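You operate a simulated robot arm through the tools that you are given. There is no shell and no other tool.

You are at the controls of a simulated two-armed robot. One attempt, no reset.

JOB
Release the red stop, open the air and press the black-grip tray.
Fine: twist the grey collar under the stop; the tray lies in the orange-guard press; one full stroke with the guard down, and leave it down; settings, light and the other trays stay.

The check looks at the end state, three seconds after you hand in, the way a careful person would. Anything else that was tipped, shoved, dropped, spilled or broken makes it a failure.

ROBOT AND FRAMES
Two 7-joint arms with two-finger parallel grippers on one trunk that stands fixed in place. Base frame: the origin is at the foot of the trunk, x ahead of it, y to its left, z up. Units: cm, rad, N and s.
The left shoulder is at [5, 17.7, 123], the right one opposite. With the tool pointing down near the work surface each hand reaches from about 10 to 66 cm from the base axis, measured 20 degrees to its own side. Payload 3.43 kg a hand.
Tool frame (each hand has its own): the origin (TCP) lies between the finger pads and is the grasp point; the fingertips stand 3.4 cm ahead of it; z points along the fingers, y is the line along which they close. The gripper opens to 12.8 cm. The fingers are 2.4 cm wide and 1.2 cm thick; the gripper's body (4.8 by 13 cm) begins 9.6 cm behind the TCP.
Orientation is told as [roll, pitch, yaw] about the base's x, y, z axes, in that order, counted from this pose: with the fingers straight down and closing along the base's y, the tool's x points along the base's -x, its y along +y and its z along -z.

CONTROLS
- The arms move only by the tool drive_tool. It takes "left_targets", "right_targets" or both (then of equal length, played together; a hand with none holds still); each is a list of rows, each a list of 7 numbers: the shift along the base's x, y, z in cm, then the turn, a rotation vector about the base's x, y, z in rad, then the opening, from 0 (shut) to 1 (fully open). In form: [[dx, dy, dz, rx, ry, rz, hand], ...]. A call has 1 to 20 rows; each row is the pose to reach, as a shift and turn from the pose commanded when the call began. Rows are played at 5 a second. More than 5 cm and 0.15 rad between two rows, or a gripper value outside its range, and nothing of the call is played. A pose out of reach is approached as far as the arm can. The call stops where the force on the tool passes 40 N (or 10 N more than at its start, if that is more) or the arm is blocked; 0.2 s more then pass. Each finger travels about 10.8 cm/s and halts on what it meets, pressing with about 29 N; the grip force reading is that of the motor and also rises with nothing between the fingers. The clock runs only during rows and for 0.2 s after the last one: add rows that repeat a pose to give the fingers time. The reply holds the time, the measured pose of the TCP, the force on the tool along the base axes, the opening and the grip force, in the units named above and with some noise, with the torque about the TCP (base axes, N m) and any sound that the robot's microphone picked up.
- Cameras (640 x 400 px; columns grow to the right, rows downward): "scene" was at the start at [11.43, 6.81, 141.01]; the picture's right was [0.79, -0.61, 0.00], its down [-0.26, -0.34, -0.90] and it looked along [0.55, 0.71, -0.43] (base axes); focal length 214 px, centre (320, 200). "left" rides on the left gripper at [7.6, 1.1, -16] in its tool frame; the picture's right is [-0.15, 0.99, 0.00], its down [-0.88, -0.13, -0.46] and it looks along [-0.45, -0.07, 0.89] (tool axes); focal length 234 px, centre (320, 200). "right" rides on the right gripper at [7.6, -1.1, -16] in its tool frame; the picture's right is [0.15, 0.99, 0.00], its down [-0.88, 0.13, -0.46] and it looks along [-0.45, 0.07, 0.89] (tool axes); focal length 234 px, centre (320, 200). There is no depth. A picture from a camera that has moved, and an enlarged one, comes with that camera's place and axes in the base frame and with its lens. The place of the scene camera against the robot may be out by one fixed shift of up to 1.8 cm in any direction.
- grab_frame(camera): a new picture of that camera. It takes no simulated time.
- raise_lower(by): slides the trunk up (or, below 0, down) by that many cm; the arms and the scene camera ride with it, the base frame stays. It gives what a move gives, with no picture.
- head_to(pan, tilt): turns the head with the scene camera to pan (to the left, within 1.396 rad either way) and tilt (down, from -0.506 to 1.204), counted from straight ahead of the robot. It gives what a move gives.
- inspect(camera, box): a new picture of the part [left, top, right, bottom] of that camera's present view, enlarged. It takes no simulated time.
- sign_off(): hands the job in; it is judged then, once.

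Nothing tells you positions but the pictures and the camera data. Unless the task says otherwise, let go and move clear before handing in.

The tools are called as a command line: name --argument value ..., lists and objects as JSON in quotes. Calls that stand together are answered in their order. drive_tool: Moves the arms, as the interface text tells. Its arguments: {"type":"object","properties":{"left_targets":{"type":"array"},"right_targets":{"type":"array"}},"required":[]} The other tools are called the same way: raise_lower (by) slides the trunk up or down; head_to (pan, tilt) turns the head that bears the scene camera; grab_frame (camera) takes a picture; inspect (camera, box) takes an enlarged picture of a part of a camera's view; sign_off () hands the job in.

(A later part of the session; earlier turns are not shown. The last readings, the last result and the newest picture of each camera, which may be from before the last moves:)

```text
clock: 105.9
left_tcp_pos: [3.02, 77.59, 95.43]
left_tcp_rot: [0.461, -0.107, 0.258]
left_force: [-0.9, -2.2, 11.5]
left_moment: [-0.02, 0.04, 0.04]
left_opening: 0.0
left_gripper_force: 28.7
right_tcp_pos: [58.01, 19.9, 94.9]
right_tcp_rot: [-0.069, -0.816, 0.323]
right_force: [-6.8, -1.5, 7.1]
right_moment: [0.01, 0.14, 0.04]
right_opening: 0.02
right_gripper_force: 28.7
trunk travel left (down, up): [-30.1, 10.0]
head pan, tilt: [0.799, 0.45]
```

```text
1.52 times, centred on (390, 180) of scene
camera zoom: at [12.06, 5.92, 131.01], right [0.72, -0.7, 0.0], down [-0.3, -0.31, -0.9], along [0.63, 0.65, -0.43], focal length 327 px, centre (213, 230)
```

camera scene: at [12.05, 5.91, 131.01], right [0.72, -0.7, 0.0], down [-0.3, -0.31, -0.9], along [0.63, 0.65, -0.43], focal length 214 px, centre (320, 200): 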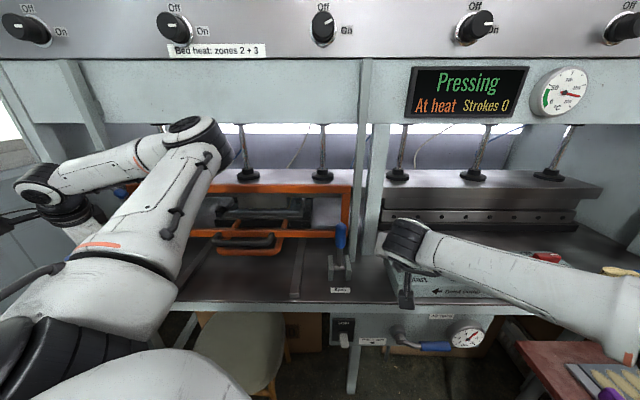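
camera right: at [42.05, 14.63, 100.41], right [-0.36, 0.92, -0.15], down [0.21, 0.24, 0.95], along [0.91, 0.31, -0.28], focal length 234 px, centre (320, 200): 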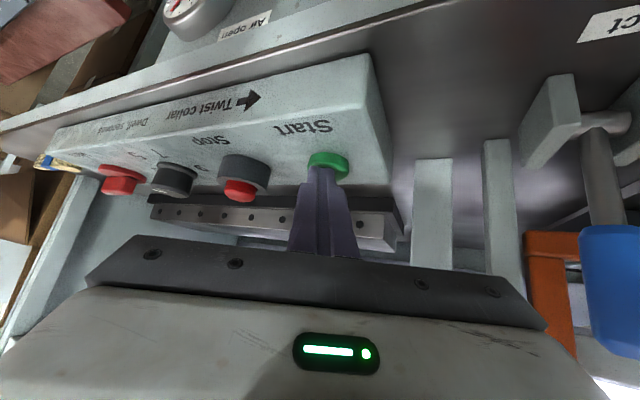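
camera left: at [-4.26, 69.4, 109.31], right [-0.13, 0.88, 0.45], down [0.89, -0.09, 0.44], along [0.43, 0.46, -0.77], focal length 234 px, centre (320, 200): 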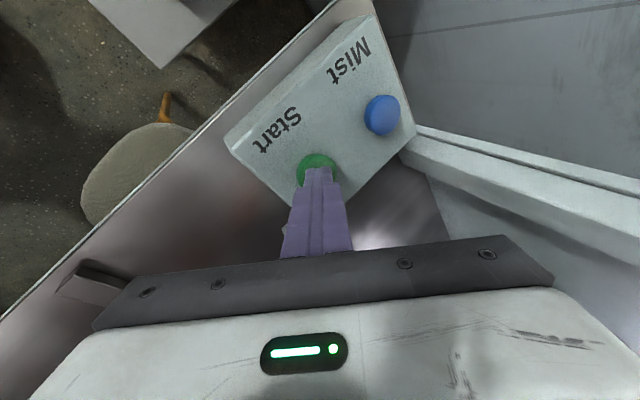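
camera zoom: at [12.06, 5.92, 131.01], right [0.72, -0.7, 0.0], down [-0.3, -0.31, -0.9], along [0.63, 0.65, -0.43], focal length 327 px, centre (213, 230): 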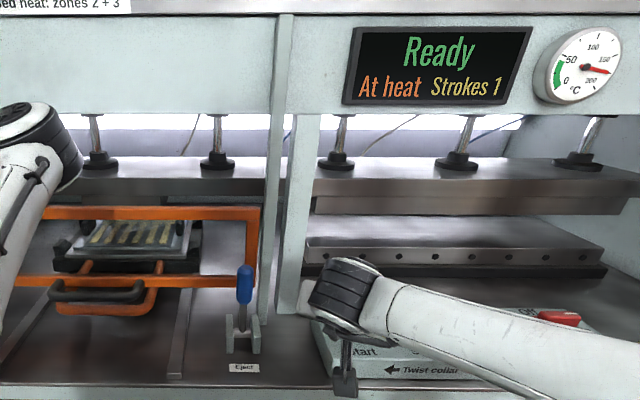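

The stroke is complete: "Ready, Strokes 1", with the platen back up. I'll lift both hands straight off the buttons.

drive_tool --left_targets '[[0, 0, 1, 0, 0, 0, 0], [0, 0, 2.2, 0, 0, 0, 0], [0, -0.5, 3.5, 0, 0, 0, 0], [0, -2, 5.5, 0, 0, 0, 0], [0, -4, 8, 0, 0, 0, 0], [0, -6.3, 11, 0, 0, 0, 0]]' --right_targets '[[0, 0, 1, 0, 0, 0, 0], [0, 0, 2.5, 0, 0, 0, 0], [-0.5, -0.5, 5, 0, 0, 0, 0], [-2, -2, 8, 0, 0, 0, 0], [-4, -5, 10, 0, 0, 0, 0], [-6, -9, 10, 0, 0, 0, 0]]'

grab_frame --camera "scene"

grab_frame --camera "left"

grab_frame --camera "right"

```text
clock: 107.3
left_tcp_pos: [2.99, 71.56, 106.26]
left_tcp_rot: [0.459, -0.107, 0.26]
left_force: [-1.0, -0.7, -0.8]
left_moment: [0.01, 0.0, 0.02]
left_opening: 0.01
left_gripper_force: 28.4
right_tcp_pos: [52.03, 10.95, 104.64]
right_tcp_rot: [-0.071, -0.814, 0.326]
right_force: [-0.6, -0.9, -0.6]
right_moment: [0.02, -0.02, 0.0]
right_opening: 0.0
right_gripper_force: 29.2
trunk travel left (down, up): [-30.1, 10.0]
head pan, tilt: [0.799, 0.45]
```

```text
taken
camera scene: at [12.2, 6.01, 130.99], right [0.72, -0.7, 0.0], down [-0.3, -0.31, -0.9], along [0.63, 0.65, -0.43], focal length 214 px, centre (320, 200)
```

scene: 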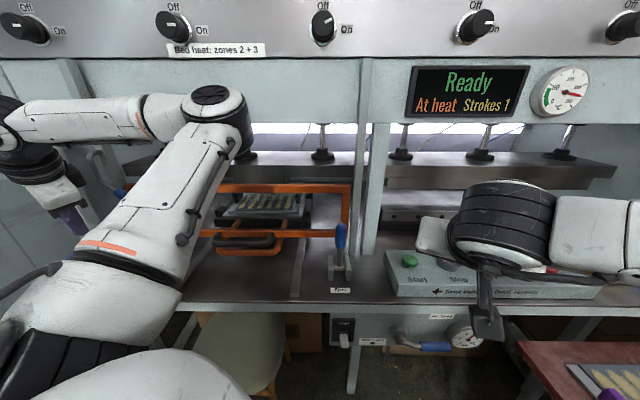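

```text
taken
camera left: at [-4.17, 63.32, 120.13], right [-0.13, 0.88, 0.45], down [0.89, -0.09, 0.44], along [0.43, 0.46, -0.78], focal length 234 px, centre (320, 200)
```

left: 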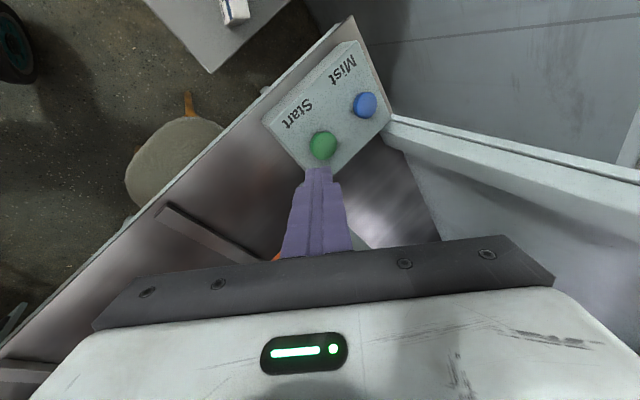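

```text
taken
camera right: at [36.1, 5.39, 110.28], right [-0.36, 0.92, -0.15], down [0.21, 0.24, 0.95], along [0.91, 0.31, -0.28], focal length 234 px, centre (320, 200)
```

right: 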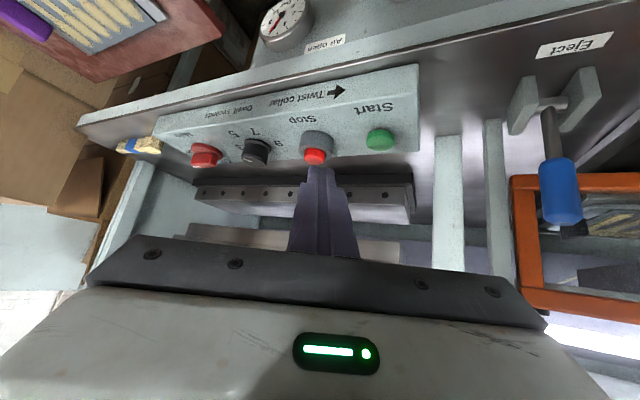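

Everything on the panel is fine: Ready, Strokes 1, guard down. Last I must restore the Zone 3 knob to On. I'll bring the right hand up toward it, starting by raising and turning at a safe distance.

drive_tool --right_targets '[[-1, -1, 4, 0, 0, 0.08, 0], [-2, -1, 8, 0, 0, 0.16, 0.1], [-4, -2, 12, 0, 0, 0.24, 0.2], [-6, -3, 16, 0, 0, 0.32, 0.4], [-8, -3, 20, 0, 0, 0.4, 0.5], [-9, -3, 24, 0, 0, 0.46, 0.6], [-9, -3, 24, 0, 0, 0.46, 0.6]]'

grab_frame --camera "right"

grab_frame --camera "scene"

```text
clock: 108.9
left_tcp_pos: [3.05, 71.54, 106.15]
left_tcp_rot: [0.459, -0.105, 0.258]
left_force: [-0.6, -0.8, 0.0]
left_moment: [0.02, 0.02, -0.02]
left_opening: 0.0
left_gripper_force: 28.5
right_tcp_pos: [42.98, 8.17, 128.83]
right_tcp_rot: [-0.071, -0.814, 0.789]
right_force: [-1.4, 0.1, 0.6]
right_moment: [0.04, -0.05, -0.01]
right_opening: 7.68
right_gripper_force: 0.0
trunk travel left (down, up): [-30.1, 10.0]
head pan, tilt: [0.799, 0.45]
```

```text
taken
camera right: at [30.99, -3.76, 134.31], right [-0.73, 0.66, -0.15], down [0.08, 0.31, 0.95], along [0.67, 0.68, -0.29], focal length 234 px, centre (320, 200)
```

right: 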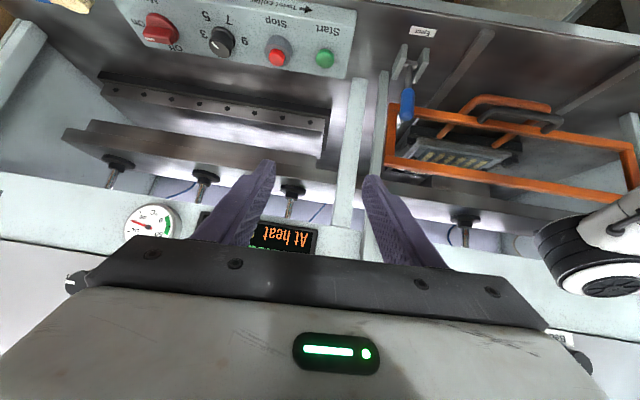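

```text
taken
camera scene: at [12.23, 6.11, 130.97], right [0.72, -0.7, 0.0], down [-0.3, -0.31, -0.9], along [0.63, 0.65, -0.44], focal length 214 px, centre (320, 200)
```

scene: 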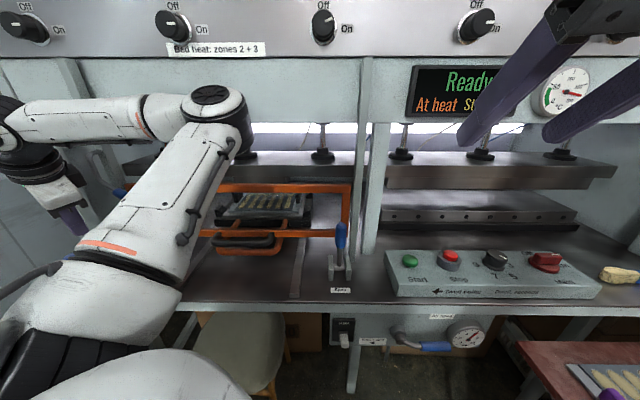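

I'll tilt the right hand to horizontal facing the console, then slide left toward the knob in small steps.

drive_tool --right_targets '[[0, 0, 2, 0.09, -0.09, 0, 0.6], [0, 0, 4, 0.18, -0.18, 0, 0.6], [-1, 2, 6, 0.27, -0.27, 0, 0.6], [-1.5, 5, 8, 0.36, -0.36, 0, 0.6], [-2, 8, 10, 0.45, -0.45, 0, 0.6], [-2.5, 11, 11, 0.45, -0.45, 0, 0.6], [-3, 14, 12, 0.45, -0.45, 0, 0.6], [-3, 14, 12, 0.45, -0.45, 0, 0.6]]'

grab_frame --camera "right"

grab_frame --camera "scene"

```text
clock: 110.7
left_tcp_pos: [3.08, 71.56, 106.17]
left_tcp_rot: [0.458, -0.106, 0.26]
left_force: [-0.1, -1.1, -0.6]
left_moment: [0.03, 0.0, 0.02]
left_opening: 0.0
left_gripper_force: 29.0
right_tcp_pos: [39.99, 22.18, 140.65]
right_tcp_rot: [-0.056, -1.451, 0.767]
right_force: [0.2, 0.1, 0.1]
right_moment: [0.0, -0.01, 0.01]
right_opening: 7.66
right_gripper_force: 0.1
trunk travel left (down, up): [-30.1, 10.0]
head pan, tilt: [0.799, 0.45]
```

```text
taken
camera right: at [28.24, 10.26, 135.11], right [-0.66, 0.74, -0.15], down [-0.35, -0.12, 0.93], along [0.66, 0.67, 0.34], focal length 234 px, centre (320, 200)
```

right: 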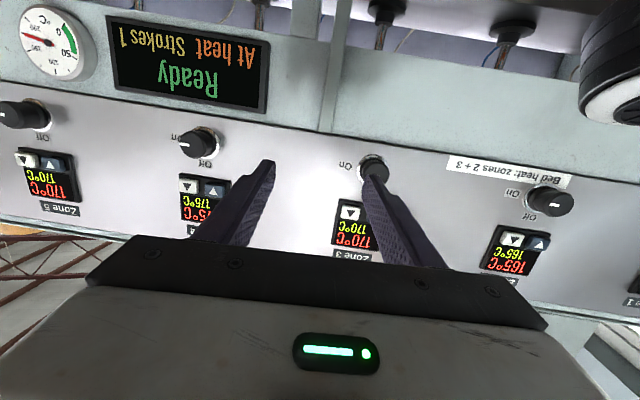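

```text
taken
camera scene: at [11.8, 6.49, 130.99], right [0.76, -0.65, 0.0], down [-0.28, -0.33, -0.9], along [0.59, 0.68, -0.43], focal length 214 px, centre (320, 200)
```

scene: 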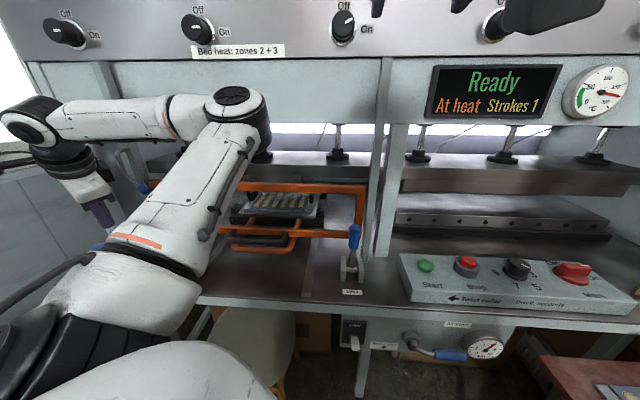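

The right forearm is lightly touching the head, so I'll turn the head away first, then continue toward the knob.

head_to --pan 1.25 --tilt 0.3

drive_tool --right_targets '[[0.3, 2, 0.2, 0, 0, 0, 0.6], [0.2, 4, 0.4, 0, 0, 0, 0.6], [0, 6, 0.5, 0, 0, 0, 0.6], [-0.3, 8, 0.5, 0, 0, 0, 0.6], [-0.3, 8, 0.5, 0, 0, 0, 0.6]]'

grab_frame --camera "right"

grab_frame --camera "scene"

```text
clock: 111.6
left_tcp_pos: [3.1, 71.57, 106.23]
left_tcp_rot: [0.459, -0.105, 0.26]
left_force: [-0.2, 0.5, 0.6]
left_moment: [-0.01, -0.02, -0.01]
left_opening: 0.0
left_gripper_force: 29.0
right_tcp_pos: [39.84, 22.37, 140.65]
right_tcp_rot: [-0.086, -1.452, 0.8]
right_force: [-0.4, -0.4, 0.2]
right_moment: [-0.01, 0.04, 0.01]
right_opening: 7.71
right_gripper_force: 0.1
trunk travel left (down, up): [-30.1, 10.0]
head pan, tilt: [1.25, 0.3]
```

```text
clock: 112.8
left_tcp_pos: [3.09, 71.49, 106.06]
left_tcp_rot: [0.458, -0.104, 0.258]
left_force: [0.4, 0.0, -0.9]
left_moment: [0.01, -0.01, -0.03]
left_opening: 0.0
left_gripper_force: 28.9
right_tcp_pos: [39.77, 30.18, 141.26]
right_tcp_rot: [-0.065, -1.452, 0.776]
right_force: [0.2, 0.3, -0.6]
right_moment: [-0.02, 0.0, -0.04]
right_opening: 7.69
right_gripper_force: 0.1
trunk travel left (down, up): [-30.1, 10.0]
head pan, tilt: [1.25, 0.3]
```

```text
taken
camera right: at [27.9, 18.19, 135.59], right [-0.66, 0.74, -0.15], down [-0.35, -0.12, 0.93], along [0.66, 0.67, 0.34], focal length 234 px, centre (320, 200)
```

right: 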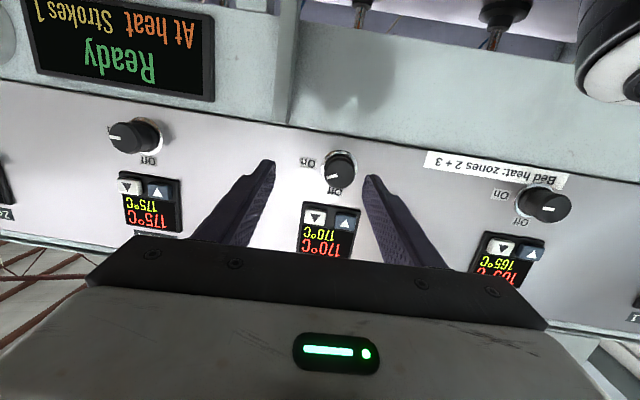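

```text
taken
camera scene: at [8.75, 8.38, 132.37], right [0.95, -0.32, 0.0], down [-0.09, -0.28, -0.96], along [0.3, 0.91, -0.3], focal length 214 px, centre (320, 200)
```

scene: 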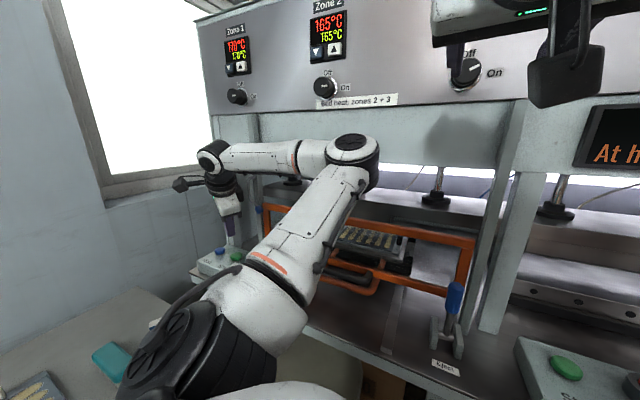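

The knob is between the fingers and nearly aligned. I'll straighten the hand's heading and centre it on the knob at (u≈5.5, z≈142), staying a few centimetres away.

drive_tool --right_targets '[[0.3, 1.2, 0.2, 0.03, -0.03, 0.03, 0.6], [0.7, 2.4, 0.4, 0.06, -0.06, 0.06, 0.6], [1.2, 3.5, 0.6, 0.086, -0.084, 0.08, 0.6], [1.6, 4.2, 0.75, 0.086, -0.084, 0.08, 0.6], [1.6, 4.2, 0.75, 0.086, -0.084, 0.08, 0.6]]'

grab_frame --camera "right"

inspect --camera "scene" --box '[400, 0, 640, 150]'

```text
clock: 114.2
left_tcp_pos: [3.09, 71.53, 106.19]
left_tcp_rot: [0.458, -0.104, 0.261]
left_force: [-1.7, -0.7, 0.2]
left_moment: [0.0, -0.01, 0.01]
left_opening: 0.01
left_gripper_force: 29.2
right_tcp_pos: [43.12, 30.47, 146.77]
right_tcp_rot: [2.84, -1.498, -2.094]
right_force: [0.3, 0.7, -0.2]
right_moment: [0.01, 0.0, 0.03]
right_opening: 7.67
right_gripper_force: 0.1
trunk travel left (down, up): [-30.1, 10.0]
head pan, tilt: [1.25, 0.3]
stopped in row 5 (right hand): the arm was blocked; the commanded pose is now the measured one
```

```text
taken
camera right: at [32.43, 19.29, 138.08], right [-0.67, 0.73, -0.12], down [-0.45, -0.27, 0.85], along [0.59, 0.62, 0.51], focal length 234 px, centre (320, 200)
```

right: 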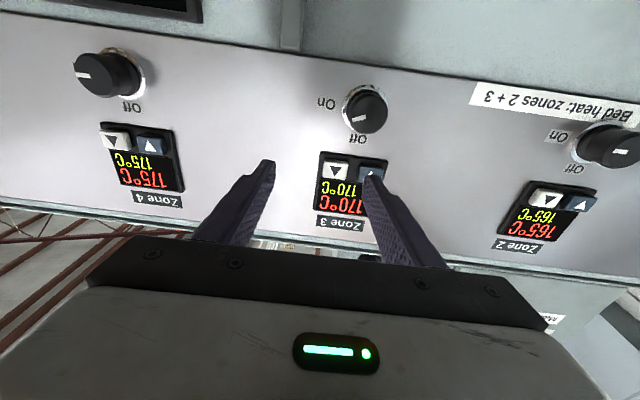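

```text
2.67 times, centred on (520, 75) of scene
camera zoom: at [8.76, 8.36, 132.37], right [0.95, -0.32, 0.0], down [-0.09, -0.28, -0.96], along [0.3, 0.91, -0.3], focal length 572 px, centre (-213, 533)
```

zoom: 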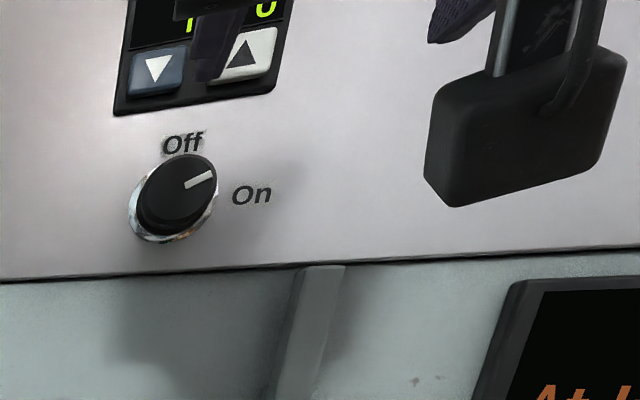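

The arm hit its height limit and drifted upward toward the temperature keys, still 7 cm away. I'll back straight out, move the left arm a bit further left, and raise the trunk for reach.

drive_tool --right_targets '[[-2, -2, 0, 0, 0, 0, 0.6], [-4.2, -4.3, -1, 0, 0, 0, 0.6], [-6, -6.5, -3, 0, 0, 0, 0.6], [-6, -8, -5, 0, 0, 0, 0.6], [-6, -8, -5, 0, 0, 0, 0.6]]' --left_targets '[[-2, -1, 1, 0, 0, 0, 0], [-4, -2, 2, 0, 0, 0, 0], [-6, -3, 3, 0, 0, 0, 0], [-8, -4, 4, 0, 0, 0, 0], [-8, -4, 4, 0, 0, 0, 0]]'

grab_frame --camera "right"

grab_frame --camera "scene"

grab_frame --camera "left"

```text
clock: 115.4
left_tcp_pos: [-4.86, 67.67, 110.33]
left_tcp_rot: [0.457, -0.106, 0.259]
left_force: [0.4, 0.4, -0.4]
left_moment: [-0.01, 0.03, -0.01]
left_opening: 0.0
left_gripper_force: 28.6
right_tcp_pos: [37.06, 22.8, 141.27]
right_tcp_rot: [2.852, -1.503, -2.101]
right_force: [0.1, -0.2, -0.4]
right_moment: [-0.05, 0.01, 0.0]
right_opening: 7.68
right_gripper_force: 0.0
trunk travel left (down, up): [-30.1, 10.0]
head pan, tilt: [1.25, 0.3]
```

```text
taken
camera right: at [26.29, 11.59, 132.66], right [-0.67, 0.73, -0.13], down [-0.45, -0.27, 0.85], along [0.59, 0.63, 0.51], focal length 234 px, centre (320, 200)
```

right: 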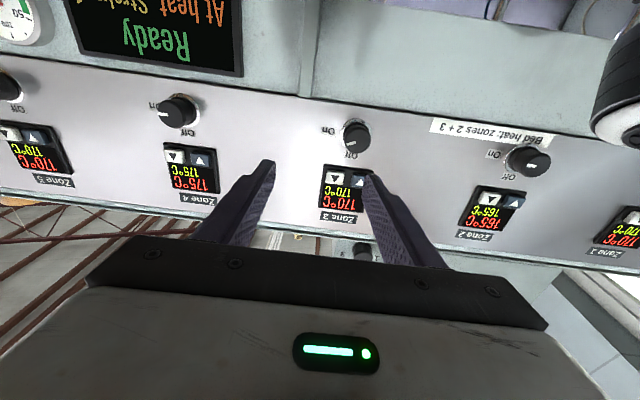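

```text
taken
camera scene: at [8.75, 8.4, 132.37], right [0.95, -0.32, 0.0], down [-0.09, -0.28, -0.96], along [0.3, 0.91, -0.3], focal length 214 px, centre (320, 200)
```

scene: 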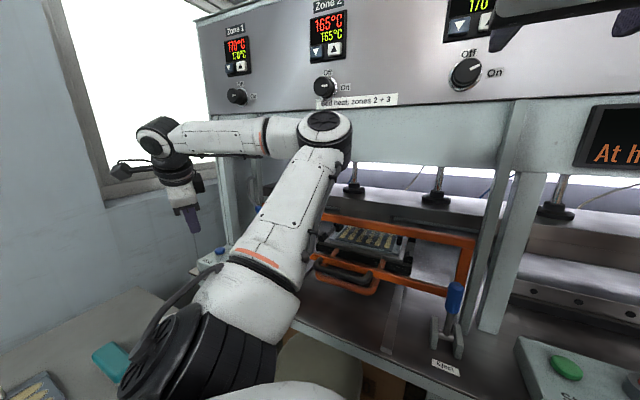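

```text
taken
camera left: at [-12.18, 59.55, 124.2], right [-0.13, 0.88, 0.45], down [0.89, -0.09, 0.44], along [0.43, 0.46, -0.78], focal length 234 px, centre (320, 200)
```

left: 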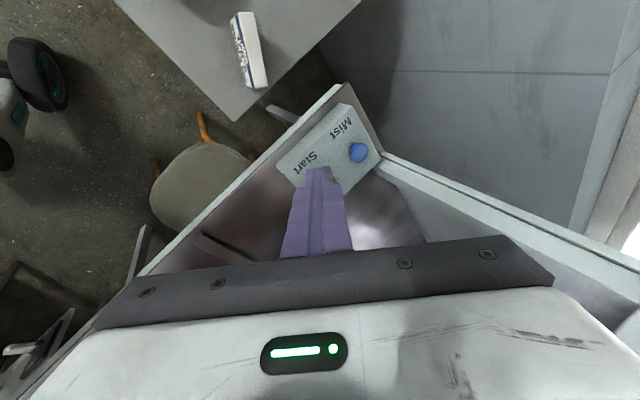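

I must not raise the trunk, because the left elbow would near the Zone 2 knob. Instead I'll point the hand slightly upward, which keeps the wrist lower, and approach the Zone 3 knob from below-front.

drive_tool --right_targets '[[0, 0, -0.5, 0.086, -0.084, 0, 0.6], [0.3, 1, -1.2, 0.171, -0.168, 0, 0.6], [0.8, 3, -2, 0.257, -0.252, 0, 0.6], [1.4, 5, -2.8, 0.257, -0.252, 0, 0.6], [2, 7, -3.4, 0.257, -0.252, 0, 0.6], [2.4, 8, -3.9, 0.257, -0.252, 0, 0.6], [2.4, 8, -3.9, 0.257, -0.252, 0, 0.6]]'

grab_frame --camera "right"

grab_frame --camera "scene"

```text
clock: 117.0
left_tcp_pos: [-4.9, 67.58, 110.24]
left_tcp_rot: [0.457, -0.104, 0.259]
left_force: [0.0, -0.2, 0.2]
left_moment: [-0.02, -0.01, -0.01]
left_opening: 0.0
left_gripper_force: 29.2
right_tcp_pos: [39.77, 30.14, 138.56]
right_tcp_rot: [3.042, -1.129, -2.302]
right_force: [0.7, 0.7, 0.7]
right_moment: [0.0, -0.01, -0.01]
right_opening: 7.68
right_gripper_force: 0.0
trunk travel left (down, up): [-30.1, 10.0]
head pan, tilt: [1.25, 0.3]
```

```text
taken
camera right: at [32.0, 22.03, 124.84], right [-0.63, 0.77, -0.09], down [-0.65, -0.46, 0.61], along [0.43, 0.44, 0.79], focal length 234 px, centre (320, 200)
```

right: 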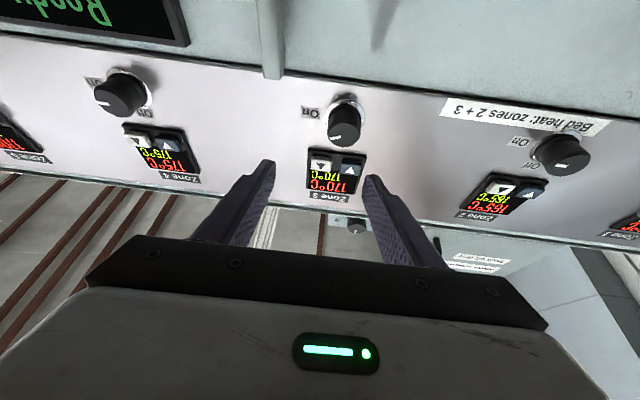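

```text
taken
camera scene: at [8.74, 8.41, 132.37], right [0.95, -0.32, 0.0], down [-0.09, -0.28, -0.96], along [0.3, 0.91, -0.3], focal length 214 px, centre (320, 200)
```

scene: 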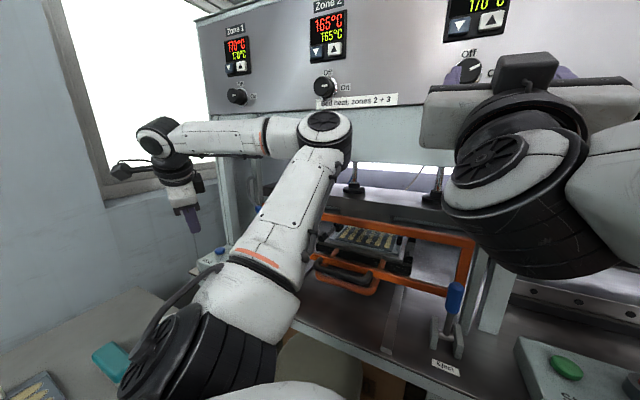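

The knob's front is now triangulated at (48.9, 42.0, 142.6). The hand points 25° upward with fingers open in the machine's left-right direction. Moving closer along the approach line.

drive_tool --right_targets '[[0.5, 1.6, 0, 0, 0, 0, 0.6], [1.3, 3.1, 0.2, 0, 0, 0, 0.6], [2.3, 4.7, 0.4, 0, 0, 0, 0.6], [3.4, 6.3, 0.5, 0, 0, 0, 0.6], [4.45, 7.8, 0.7, 0, 0, 0, 0.6], [4.45, 7.8, 0.7, 0, 0, 0, 0.6]]'

grab_frame --camera "right"

inspect --camera "scene" --box '[400, 0, 640, 150]'

```text
clock: 118.6
left_tcp_pos: [-4.94, 67.6, 110.41]
left_tcp_rot: [0.459, -0.105, 0.258]
left_force: [-0.2, 0.3, -0.9]
left_moment: [-0.04, 0.0, 0.01]
left_opening: 0.01
left_gripper_force: 29.5
right_tcp_pos: [44.31, 28.94, 145.82]
right_tcp_rot: [2.98, -1.057, -2.287]
right_force: [0.2, 0.8, -0.1]
right_moment: [0.01, -0.04, -0.01]
right_opening: 7.67
right_gripper_force: 0.1
right hand out of reach, approached as far as the arm can: row 2, 3, 4, 5, 6
trunk travel left (down, up): [-30.1, 10.0]
head pan, tilt: [1.25, 0.3]
stopped in row 6 (right hand): the arm was blocked; the commanded pose is now the measured one
```

```text
taken
camera right: at [36.63, 22.22, 131.47], right [-0.6, 0.8, -0.05], down [-0.68, -0.48, 0.56], along [0.42, 0.36, 0.83], focal length 234 px, centre (320, 200)
```

right: 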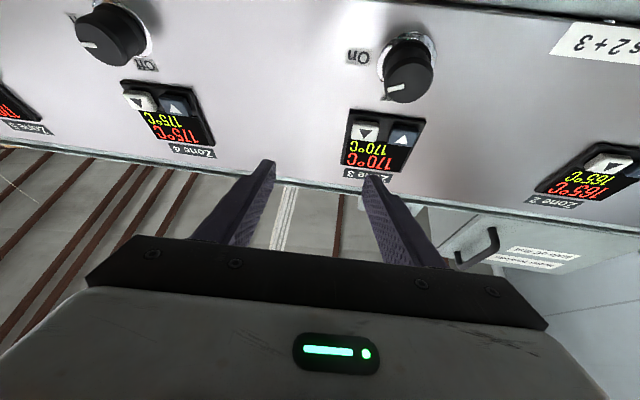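

```text
2.67 times, centred on (520, 75) of scene
camera zoom: at [8.76, 8.36, 132.37], right [0.95, -0.32, 0.0], down [-0.09, -0.28, -0.96], along [0.3, 0.91, -0.3], focal length 572 px, centre (-213, 533)
```

zoom: 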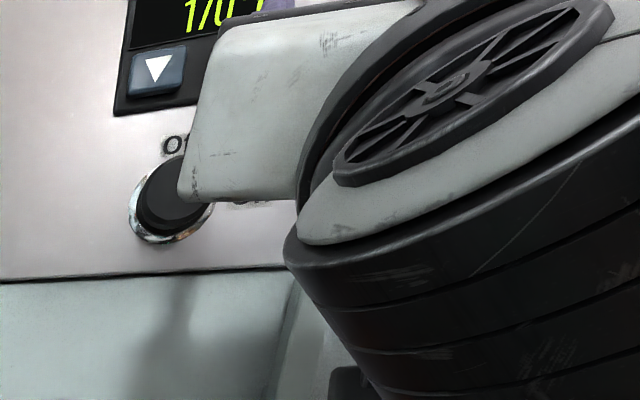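

The right arm can't reach that far left. The left arm is better placed, since the knob was actually nudged by the left hand's body. I'll retreat the right hand to its own side first.

drive_tool --right_targets '[[-2.5, -3, -1, 0, 0, 0, 0.4], [-5, -6, -3, -0.09, 0.09, 0, 0.2], [-5, -10, -5, -0.18, 0.18, 0, 0], [-4, -14, -7, -0.27, 0.27, 0, 0], [-3, -18, -9, -0.36, 0.36, 0, 0], [-2, -22, -11, -0.45, 0.45, 0, 0], [-2, -26, -13, -0.54, 0.54, 0, 0], [-2, -30, -15, -0.63, 0.63, 0, 0], [-2, -34, -17, -0.72, 0.72, 0, 0]]'

head_to --pan 0.85 --tilt 0.25

grab_frame --camera "scene"

```text
clock: 120.6
left_tcp_pos: [-4.93, 67.74, 110.33]
left_tcp_rot: [0.459, -0.106, 0.258]
left_force: [0.3, -0.1, 0.3]
left_moment: [0.02, -0.03, 0.01]
left_opening: 0.0
left_gripper_force: 29.4
right_tcp_pos: [42.18, -4.81, 128.3]
right_tcp_rot: [-0.037, -1.058, 0.717]
right_force: [-0.1, 0.0, -0.4]
right_moment: [0.0, -0.03, 0.01]
right_opening: 0.0
right_gripper_force: 28.9
trunk travel left (down, up): [-30.1, 10.0]
head pan, tilt: [1.25, 0.3]
```

```text
clock: 121.5
left_tcp_pos: [-5.06, 67.63, 110.2]
left_tcp_rot: [0.459, -0.105, 0.257]
left_force: [-0.2, 0.1, -0.5]
left_moment: [0.01, 0.0, 0.04]
left_opening: 0.0
left_gripper_force: 28.6
right_tcp_pos: [42.2, -4.49, 128.39]
right_tcp_rot: [-0.036, -1.061, 0.715]
right_force: [-0.3, 0.7, 0.1]
right_moment: [0.04, -0.02, 0.0]
right_opening: 0.0
right_gripper_force: 29.0
trunk travel left (down, up): [-30.1, 10.0]
head pan, tilt: [0.85, 0.25]
```

```text
taken
camera scene: at [11.97, 6.55, 132.84], right [0.75, -0.66, 0.0], down [-0.16, -0.19, -0.97], along [0.64, 0.73, -0.25], focal length 214 px, centre (320, 200)
```

scene: 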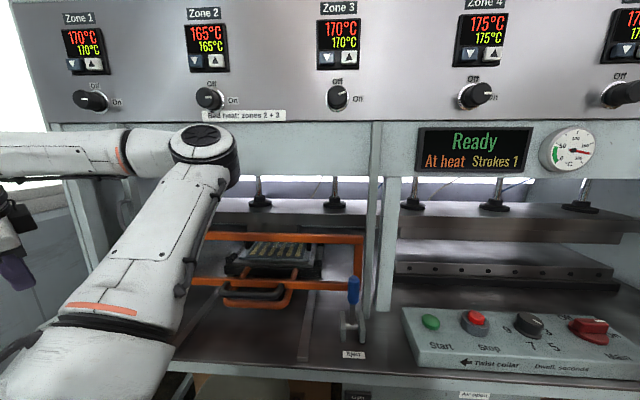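

The scene is intact. I'll move the right hand further to the right and bring the left hand back in front of the press.

drive_tool --left_targets '[[2, -1.5, 1, -0.06, 0.018, 0, 0], [4, -3, 2, -0.12, 0.036, 0, 0], [6, -4.5, 3, -0.18, 0.054, 0, 0], [8, -6, 4, -0.24, 0.072, 0, 0], [10, -8, 5, -0.3, 0.09, 0, 0], [12, -10, 6, -0.36, 0.108, 0, 0], [14, -12, 7, -0.42, 0.125, 0, 0], [16.5, -14, 8, -0.42, 0.125, 0, 0], [19, -16, 9, -0.42, 0.125, 0, 0]]' --right_targets '[[-0.5, -2, 0, 0, 0, 0, 0], [-1, -4, 0, 0, 0, 0, 0], [-1.5, -6, 0, 0, 0, 0, 0], [-2, -8, 0, 0, 0, 0, 0], [-2.5, -10, 0, 0, 0, 0, 0], [-3, -12, 0, 0, 0, 0, 0], [-3.5, -14, 0, 0, 0, 0, 0], [-4, -16, 0, 0, 0, 0, 0], [-4, -16, 0, 0, 0, 0, 0]]'

drive_tool --left_targets '[[0.5, -0.5, 0, 0, 0, 0.13, 0.2], [1, -1, 0, 0, 0, 0.26, 0.4], [1.5, -1.5, 0, 0, 0, 0.39, 0.6], [2, -2, 0, 0, 0, 0.525, 0.6], [2, -2, 0, 0, 0, 0.525, 0.6]]'

grab_frame --camera "left"

grab_frame --camera "scene"

```text
clock: 123.5
left_tcp_pos: [14.26, 51.59, 119.47]
left_tcp_rot: [0.086, 0.125, 0.257]
left_force: [0.4, 0.7, 0.1]
left_moment: [0.05, 0.01, 0.03]
left_opening: 0.01
left_gripper_force: 29.2
right_tcp_pos: [38.18, -20.79, 128.45]
right_tcp_rot: [-0.035, -1.06, 0.715]
right_force: [0.1, -0.4, 0.3]
right_moment: [-0.01, 0.03, 0.04]
right_opening: 0.01
right_gripper_force: 28.9
trunk travel left (down, up): [-30.1, 10.0]
head pan, tilt: [0.85, 0.25]
```

```text
clock: 124.7
left_tcp_pos: [16.14, 49.66, 119.36]
left_tcp_rot: [0.086, 0.126, 0.782]
left_force: [0.1, -0.4, -0.3]
left_moment: [-0.02, 0.01, 0.02]
left_opening: 7.66
left_gripper_force: 0.1
right_tcp_pos: [38.18, -20.76, 128.61]
right_tcp_rot: [-0.035, -1.059, 0.715]
right_force: [0.1, -0.8, -0.6]
right_moment: [-0.01, 0.02, -0.02]
right_opening: 0.02
right_gripper_force: 28.8
trunk travel left (down, up): [-30.1, 10.0]
head pan, tilt: [0.85, 0.25]
```

```text
taken
camera left: at [12.42, 45.67, 136.1], right [-0.58, 0.81, 0.06], down [0.78, 0.54, 0.33], along [0.23, 0.24, -0.94], focal length 234 px, centre (320, 200)
```

left: 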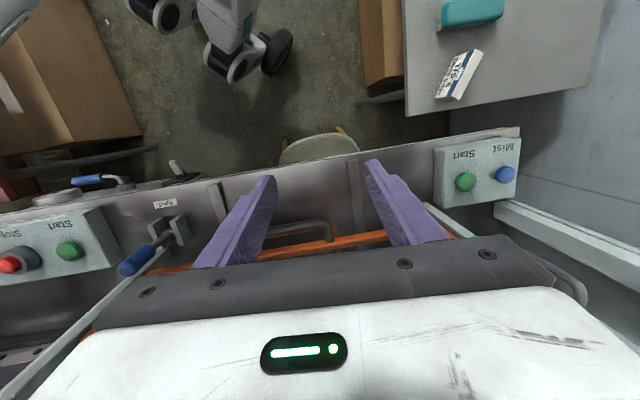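

```text
taken
camera scene: at [11.97, 6.55, 132.84], right [0.75, -0.66, 0.0], down [-0.16, -0.19, -0.97], along [0.64, 0.73, -0.25], focal length 214 px, centre (320, 200)
```

scene: 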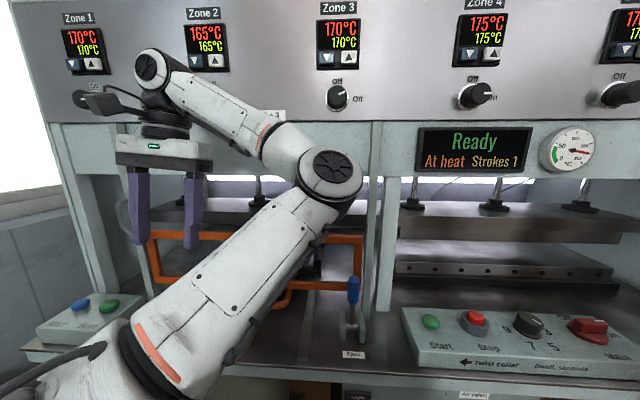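

I'll move the left hand toward the knob's lateral position while beginning to tilt it up to face the console, keeping well clear of it.

drive_tool --left_targets '[[2.6, -1.6, 1.1, 0.071, -0.07, 0, 0.6], [5.3, -3.2, 2.2, 0.143, -0.14, 0, 0.6], [8, -4.8, 3.3, 0.214, -0.21, 0, 0.6], [10.6, -6.5, 4.4, 0.286, -0.28, 0, 0.6], [13.3, -8.1, 5.5, 0.357, -0.35, 0, 0.6], [15.9, -9.7, 6.6, 0.428, -0.42, 0, 0.6], [15.9, -9.7, 6.6, 0.428, -0.42, 0, 0.6]]'

grab_frame --camera "left"

grab_frame --camera "scene"

```text
clock: 126.3
left_tcp_pos: [31.31, 43.02, 125.59]
left_tcp_rot: [0.072, -0.462, 0.828]
left_force: [0.0, -0.6, 0.0]
left_moment: [-0.01, 0.01, -0.01]
left_opening: 7.69
left_gripper_force: 0.0
left hand out of reach, approached as far as the arm can: row 6, 7
right_tcp_pos: [38.32, -20.72, 128.5]
right_tcp_rot: [-0.037, -1.059, 0.715]
right_force: [0.2, 0.0, -0.3]
right_moment: [-0.02, 0.01, -0.04]
right_opening: 0.0
right_gripper_force: 29.2
trunk travel left (down, up): [-30.1, 10.0]
head pan, tilt: [0.85, 0.25]
```

```text
taken
camera left: at [21.87, 32.81, 136.48], right [-0.66, 0.74, 0.13], down [0.52, 0.32, 0.79], along [0.54, 0.59, -0.6], focal length 234 px, centre (320, 200)
```

left: 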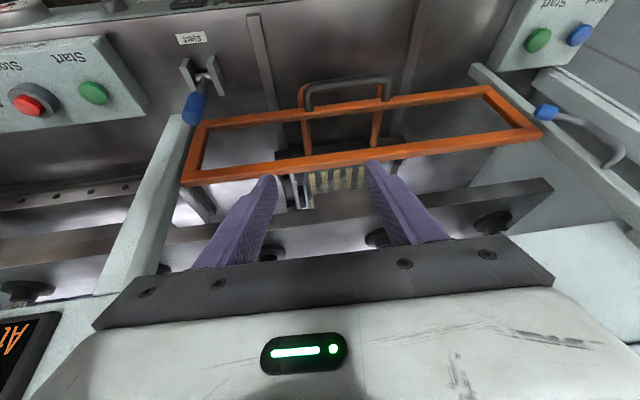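

```text
taken
camera scene: at [11.96, 6.57, 132.84], right [0.75, -0.66, 0.0], down [-0.16, -0.19, -0.97], along [0.64, 0.73, -0.25], focal length 214 px, centre (320, 200)
```

scene: 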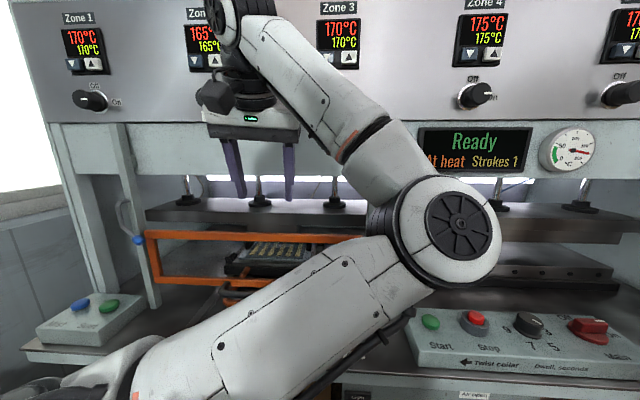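

The left hand can grip the knob from above-front at a slant, but needs more height. Its elbow is now low and clear of the console, so I'll raise the trunk 10 cm and check.

raise_lower --by 10

drive_tool --left_targets '[[1.8, -1.2, 1.5, 0.029, -0.051, 0, 0.6], [3.6, -2.5, 3, 0.058, -0.103, 0, 0.6], [5.5, -3.8, 4.5, 0.087, -0.154, 0, 0.6], [7.3, -5, 6, 0.116, -0.205, 0, 0.6]]'

grab_frame --camera "left"

grab_frame --camera "scene"

```text
clock: 127.6
left_tcp_pos: [31.33, 42.95, 135.51]
left_tcp_rot: [0.084, -0.462, 0.824]
left_force: [-0.4, 0.1, 0.6]
left_moment: [0.05, -0.04, 0.01]
left_opening: 7.66
left_gripper_force: 0.0
right_tcp_pos: [38.3, -20.72, 138.48]
right_tcp_rot: [-0.038, -1.059, 0.717]
right_force: [0.9, 0.6, 0.3]
right_moment: [0.01, -0.01, -0.01]
right_opening: 0.0
right_gripper_force: 28.4
trunk travel left (down, up): [-40.1, 0.0]
head pan, tilt: [0.85, 0.25]
```

```text
clock: 128.6
left_tcp_pos: [39.6, 41.35, 142.04]
left_tcp_rot: [-0.012, -0.689, 0.88]
left_force: [-0.3, -0.6, 0.5]
left_moment: [0.01, 0.02, -0.02]
left_opening: 7.7
left_gripper_force: 0.1
left hand out of reach, approached as far as the arm can: row 1, 2, 3, 4
right_tcp_pos: [38.18, -20.75, 138.53]
right_tcp_rot: [-0.036, -1.059, 0.715]
right_force: [0.2, 0.6, -0.5]
right_moment: [0.03, 0.0, 0.01]
right_opening: 0.0
right_gripper_force: 29.0
trunk travel left (down, up): [-40.1, 0.0]
head pan, tilt: [0.85, 0.25]
```

```text
taken
camera left: at [28.41, 29.89, 149.51], right [-0.69, 0.72, 0.09], down [0.34, 0.22, 0.91], along [0.64, 0.66, -0.4], focal length 234 px, centre (320, 200)
```

left: 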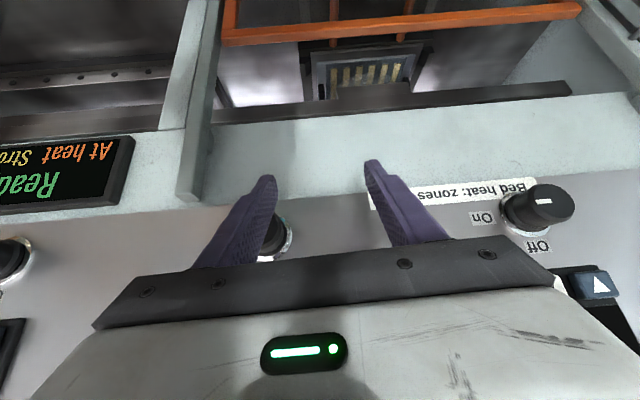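

```text
taken
camera scene: at [12.0, 6.52, 142.84], right [0.75, -0.66, 0.0], down [-0.16, -0.19, -0.97], along [0.64, 0.73, -0.25], focal length 214 px, centre (320, 200)
```

scene: 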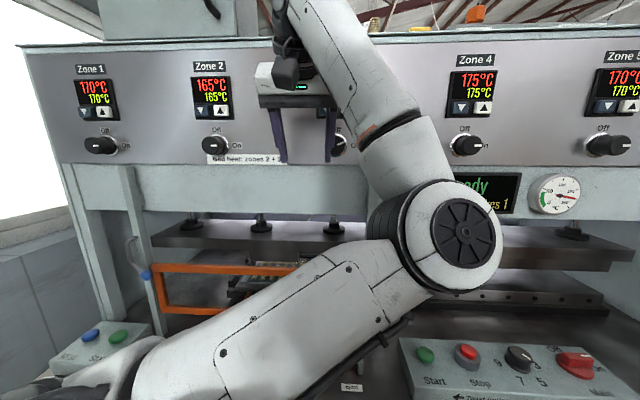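

The left hand is just in front-left of the knob. I'll lean it about 24° to the left (pre-turned), so I can afterwards turn clockwise, and shift over slightly at the same standoff.

drive_tool --left_targets '[[0, -0.3, 0.5, -0.074, -0.075, 0, 0.6], [0.4, -0.8, 1, -0.147, -0.15, 0, 0.6], [0.8, -1.5, 1.5, -0.22, -0.225, 0, 0.6], [1.4, -2.3, 2, -0.294, -0.3, 0, 0.6], [1.4, -2.3, 2, -0.294, -0.3, 0, 0.6]]'

grab_frame --camera "left"

grab_frame --camera "scene"

```text
clock: 130.0
left_tcp_pos: [41.85, 41.41, 143.51]
left_tcp_rot: [-0.499, -0.583, 1.202]
left_force: [-3.1, -5.9, -0.6]
left_moment: [0.01, 0.02, -0.33]
left_opening: 7.72
left_gripper_force: 0.5
left hand out of reach, approached as far as the arm can: row 1, 2, 3, 4, 5
right_tcp_pos: [38.11, -20.7, 138.6]
right_tcp_rot: [-0.035, -1.059, 0.716]
right_force: [-0.6, -0.9, 0.1]
right_moment: [0.0, -0.05, 0.07]
right_opening: 0.0
right_gripper_force: 28.7
trunk travel left (down, up): [-40.1, 0.0]
head pan, tilt: [0.85, 0.25]
stopped in row 5 (left hand): the arm was blocked; the commanded pose is now the measured one
```

```text
taken
camera left: at [28.9, 31.77, 150.52], right [-0.67, 0.67, -0.31], down [0.08, 0.49, 0.87], along [0.74, 0.56, -0.38], focal length 234 px, centre (320, 200)
```

left: 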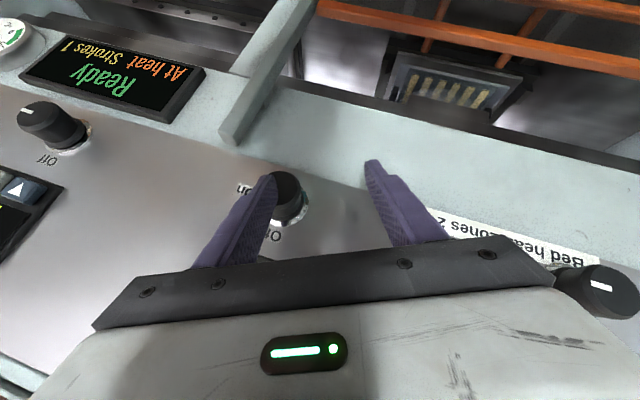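

```text
taken
camera scene: at [11.92, 6.39, 142.86], right [0.75, -0.66, 0.0], down [-0.16, -0.18, -0.97], along [0.64, 0.73, -0.25], focal length 214 px, centre (320, 200)
```

scene: 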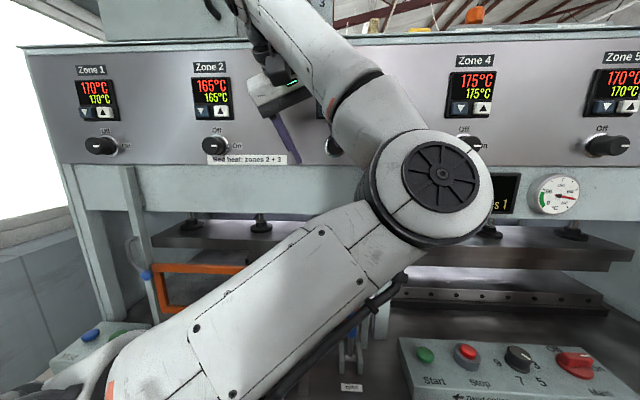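

The right fingertip is lightly touching the knob front, and the arm is at its wrist-bend limit. I'll back off, then bring the hand up to point horizontally, which relaxes the wrist.

drive_tool --left_targets '[[-1.5, -1.5, 0, 0, 0, 0, 0.6], [-3, -3, 0, 0, 0, 0, 0.6], [-4.5, -4.5, 0, 0.09, -0.09, 0, 0.6], [-5, -5, 0, 0.18, -0.18, 0, 0.6], [-5, -5, 0, 0.27, -0.27, 0, 0.6], [-5, -5, 0, 0.36, -0.36, 0, 0.6], [-5, -5, 0, 0.36, -0.36, 0, 0.6]]'

grab_frame --camera "left"

grab_frame --camera "scene"

```text
clock: 131.6
left_tcp_pos: [37.44, 39.31, 143.95]
left_tcp_rot: [-0.904, -1.015, 1.532]
left_force: [0.0, 0.0, 0.8]
left_moment: [-0.01, -0.01, -0.01]
left_opening: 7.7
left_gripper_force: 0.0
left hand out of reach, approached as far as the arm can: row 2, 3, 4, 5, 6, 7
right_tcp_pos: [38.18, -20.71, 138.66]
right_tcp_rot: [-0.036, -1.059, 0.716]
right_force: [0.4, 0.4, -0.4]
right_moment: [0.03, 0.01, -0.02]
right_opening: 0.0
right_gripper_force: 28.7
trunk travel left (down, up): [-40.1, 0.0]
head pan, tilt: [0.85, 0.25]
```

```text
taken
camera left: at [23.75, 28.25, 142.33], right [-0.58, 0.76, -0.29], down [-0.27, 0.15, 0.95], along [0.76, 0.63, 0.12], focal length 234 px, centre (320, 200)
```

left: 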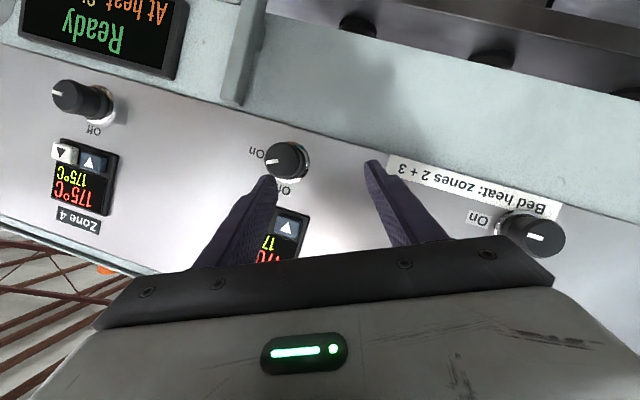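

```text
taken
camera scene: at [11.96, 6.57, 142.84], right [0.75, -0.66, 0.0], down [-0.16, -0.19, -0.97], along [0.64, 0.73, -0.25], focal length 214 px, centre (320, 200)
```

scene: 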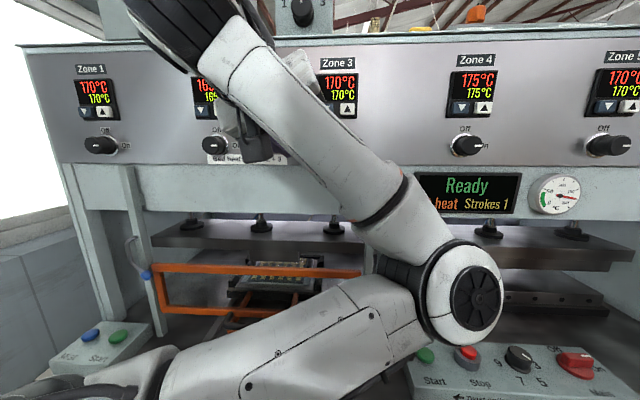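

Let me zoom in on the knob in this view; its mark may have moved with that touch.

inspect --camera "left" --box '[220, 110, 350, 210]'

inspect --camera "left" --box '[440, 170, 600, 270]'

inspect --camera "left" --box '[20, 60, 150, 160]'

```text
4.00 times, centred on (285, 160) of left
camera zoom: at [23.75, 28.25, 142.33], right [-0.58, 0.76, -0.29], down [-0.27, 0.15, 0.95], along [0.76, 0.63, 0.12], focal length 937 px, centre (460, 360)
```

zoom: 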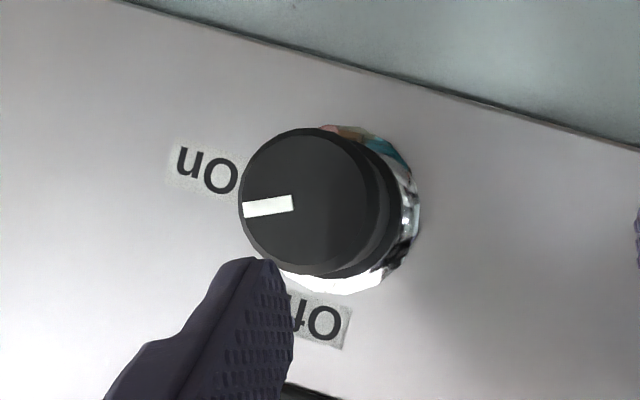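

```text
4.00 times, centred on (520, 220) of left
camera zoom: at [23.75, 28.25, 142.33], right [-0.58, 0.76, -0.29], down [-0.27, 0.15, 0.95], along [0.76, 0.63, 0.12], focal length 937 px, centre (-480, 120)
```

zoom: 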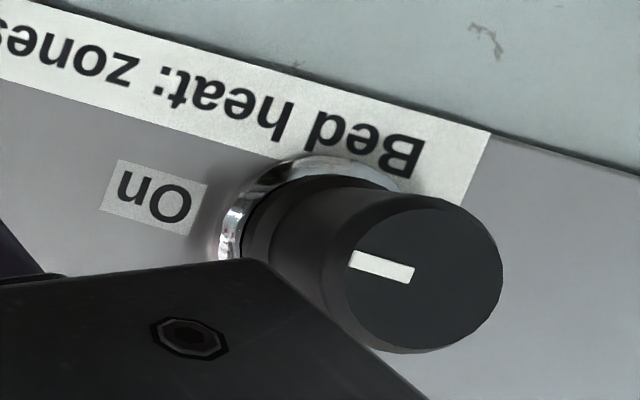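

```text
4.00 times, centred on (85, 110) of left
camera zoom: at [23.75, 28.25, 142.33], right [-0.58, 0.76, -0.29], down [-0.27, 0.15, 0.95], along [0.76, 0.63, 0.12], focal length 937 px, centre (1260, 560)
```

zoom: 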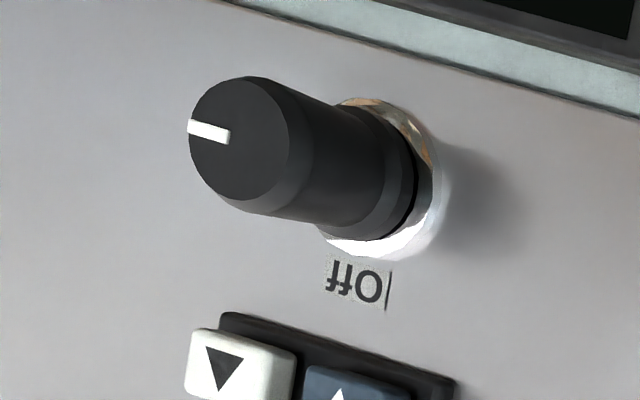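

The Zone 3 mark is still about 26° off. With the hand now nearly horizontal and rolled about 25°, the pads are parallel to the knob axis, which suits a grip. I'll shift right to line up, still in front of the knob.

drive_tool --left_targets '[[1.2, -0.6, 0.3, 0, 0, 0, 0.6], [2.4, -1.2, 0.6, 0, 0, 0, 0.6], [3.5, -1.6, 0.9, 0, 0, 0, 0.6], [4.5, -1.6, 1.2, 0, 0, 0, 0.6], [4.5, -1.6, 1.2, 0, 0, 0, 0.6]]'

grab_frame --camera "left"

```text
clock: 132.8
left_tcp_pos: [42.01, 37.59, 145.17]
left_tcp_rot: [-0.892, -1.019, 1.522]
left_force: [0.6, -0.1, -0.6]
left_moment: [0.0, -0.02, 0.02]
left_opening: 7.72
left_gripper_force: 0.1
right_tcp_pos: [38.2, -20.74, 138.38]
right_tcp_rot: [-0.037, -1.059, 0.716]
right_force: [-0.4, -0.2, 0.4]
right_moment: [-0.01, 0.0, 0.01]
right_opening: 0.0
right_gripper_force: 28.5
trunk travel left (down, up): [-40.1, 0.0]
head pan, tilt: [0.85, 0.25]
```

```text
taken
camera left: at [28.4, 26.55, 143.45], right [-0.58, 0.76, -0.28], down [-0.27, 0.14, 0.95], along [0.77, 0.63, 0.12], focal length 234 px, centre (320, 200)
```

left: 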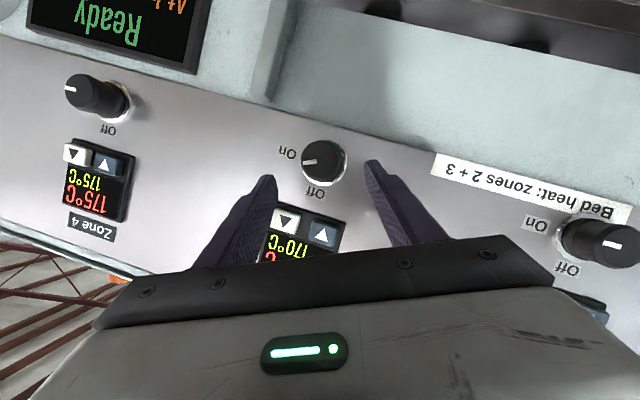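

The knob is now centred between the fingers with no reach problem. Advancing halfway along the hand's axis.

drive_tool --left_targets '[[0.9, 0.7, -0.4, 0, 0, 0, 0.6], [1.8, 1.3, -0.8, 0, 0, 0, 0.6], [2.7, 1.95, -1.25, 0, 0, 0, 0.6], [2.7, 1.95, -1.25, 0, 0, 0, 0.6]]'

grab_frame --camera "left"

```text
clock: 133.8
left_tcp_pos: [44.73, 39.53, 143.78]
left_tcp_rot: [-0.884, -1.024, 1.513]
left_force: [0.5, -0.6, 0.2]
left_moment: [-0.01, -0.01, -0.01]
left_opening: 7.7
left_gripper_force: 0.1
right_tcp_pos: [38.2, -20.75, 138.48]
right_tcp_rot: [-0.037, -1.058, 0.717]
right_force: [-0.6, 0.4, 0.0]
right_moment: [0.02, 0.01, 0.01]
right_opening: 0.02
right_gripper_force: 29.2
trunk travel left (down, up): [-40.1, 0.0]
head pan, tilt: [0.85, 0.25]
```

```text
taken
camera left: at [31.05, 28.48, 142.1], right [-0.58, 0.76, -0.27], down [-0.26, 0.14, 0.95], along [0.77, 0.63, 0.12], focal length 234 px, centre (320, 200)
```

left: 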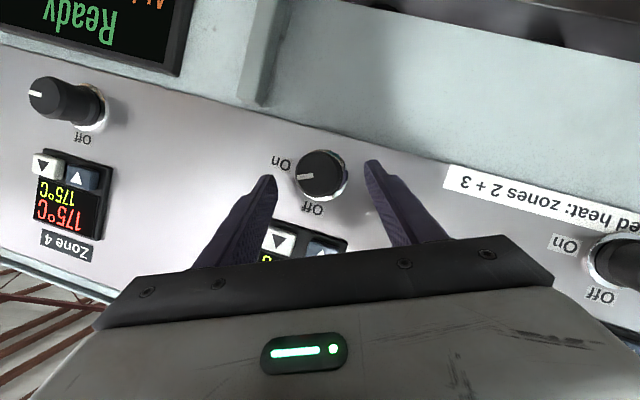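

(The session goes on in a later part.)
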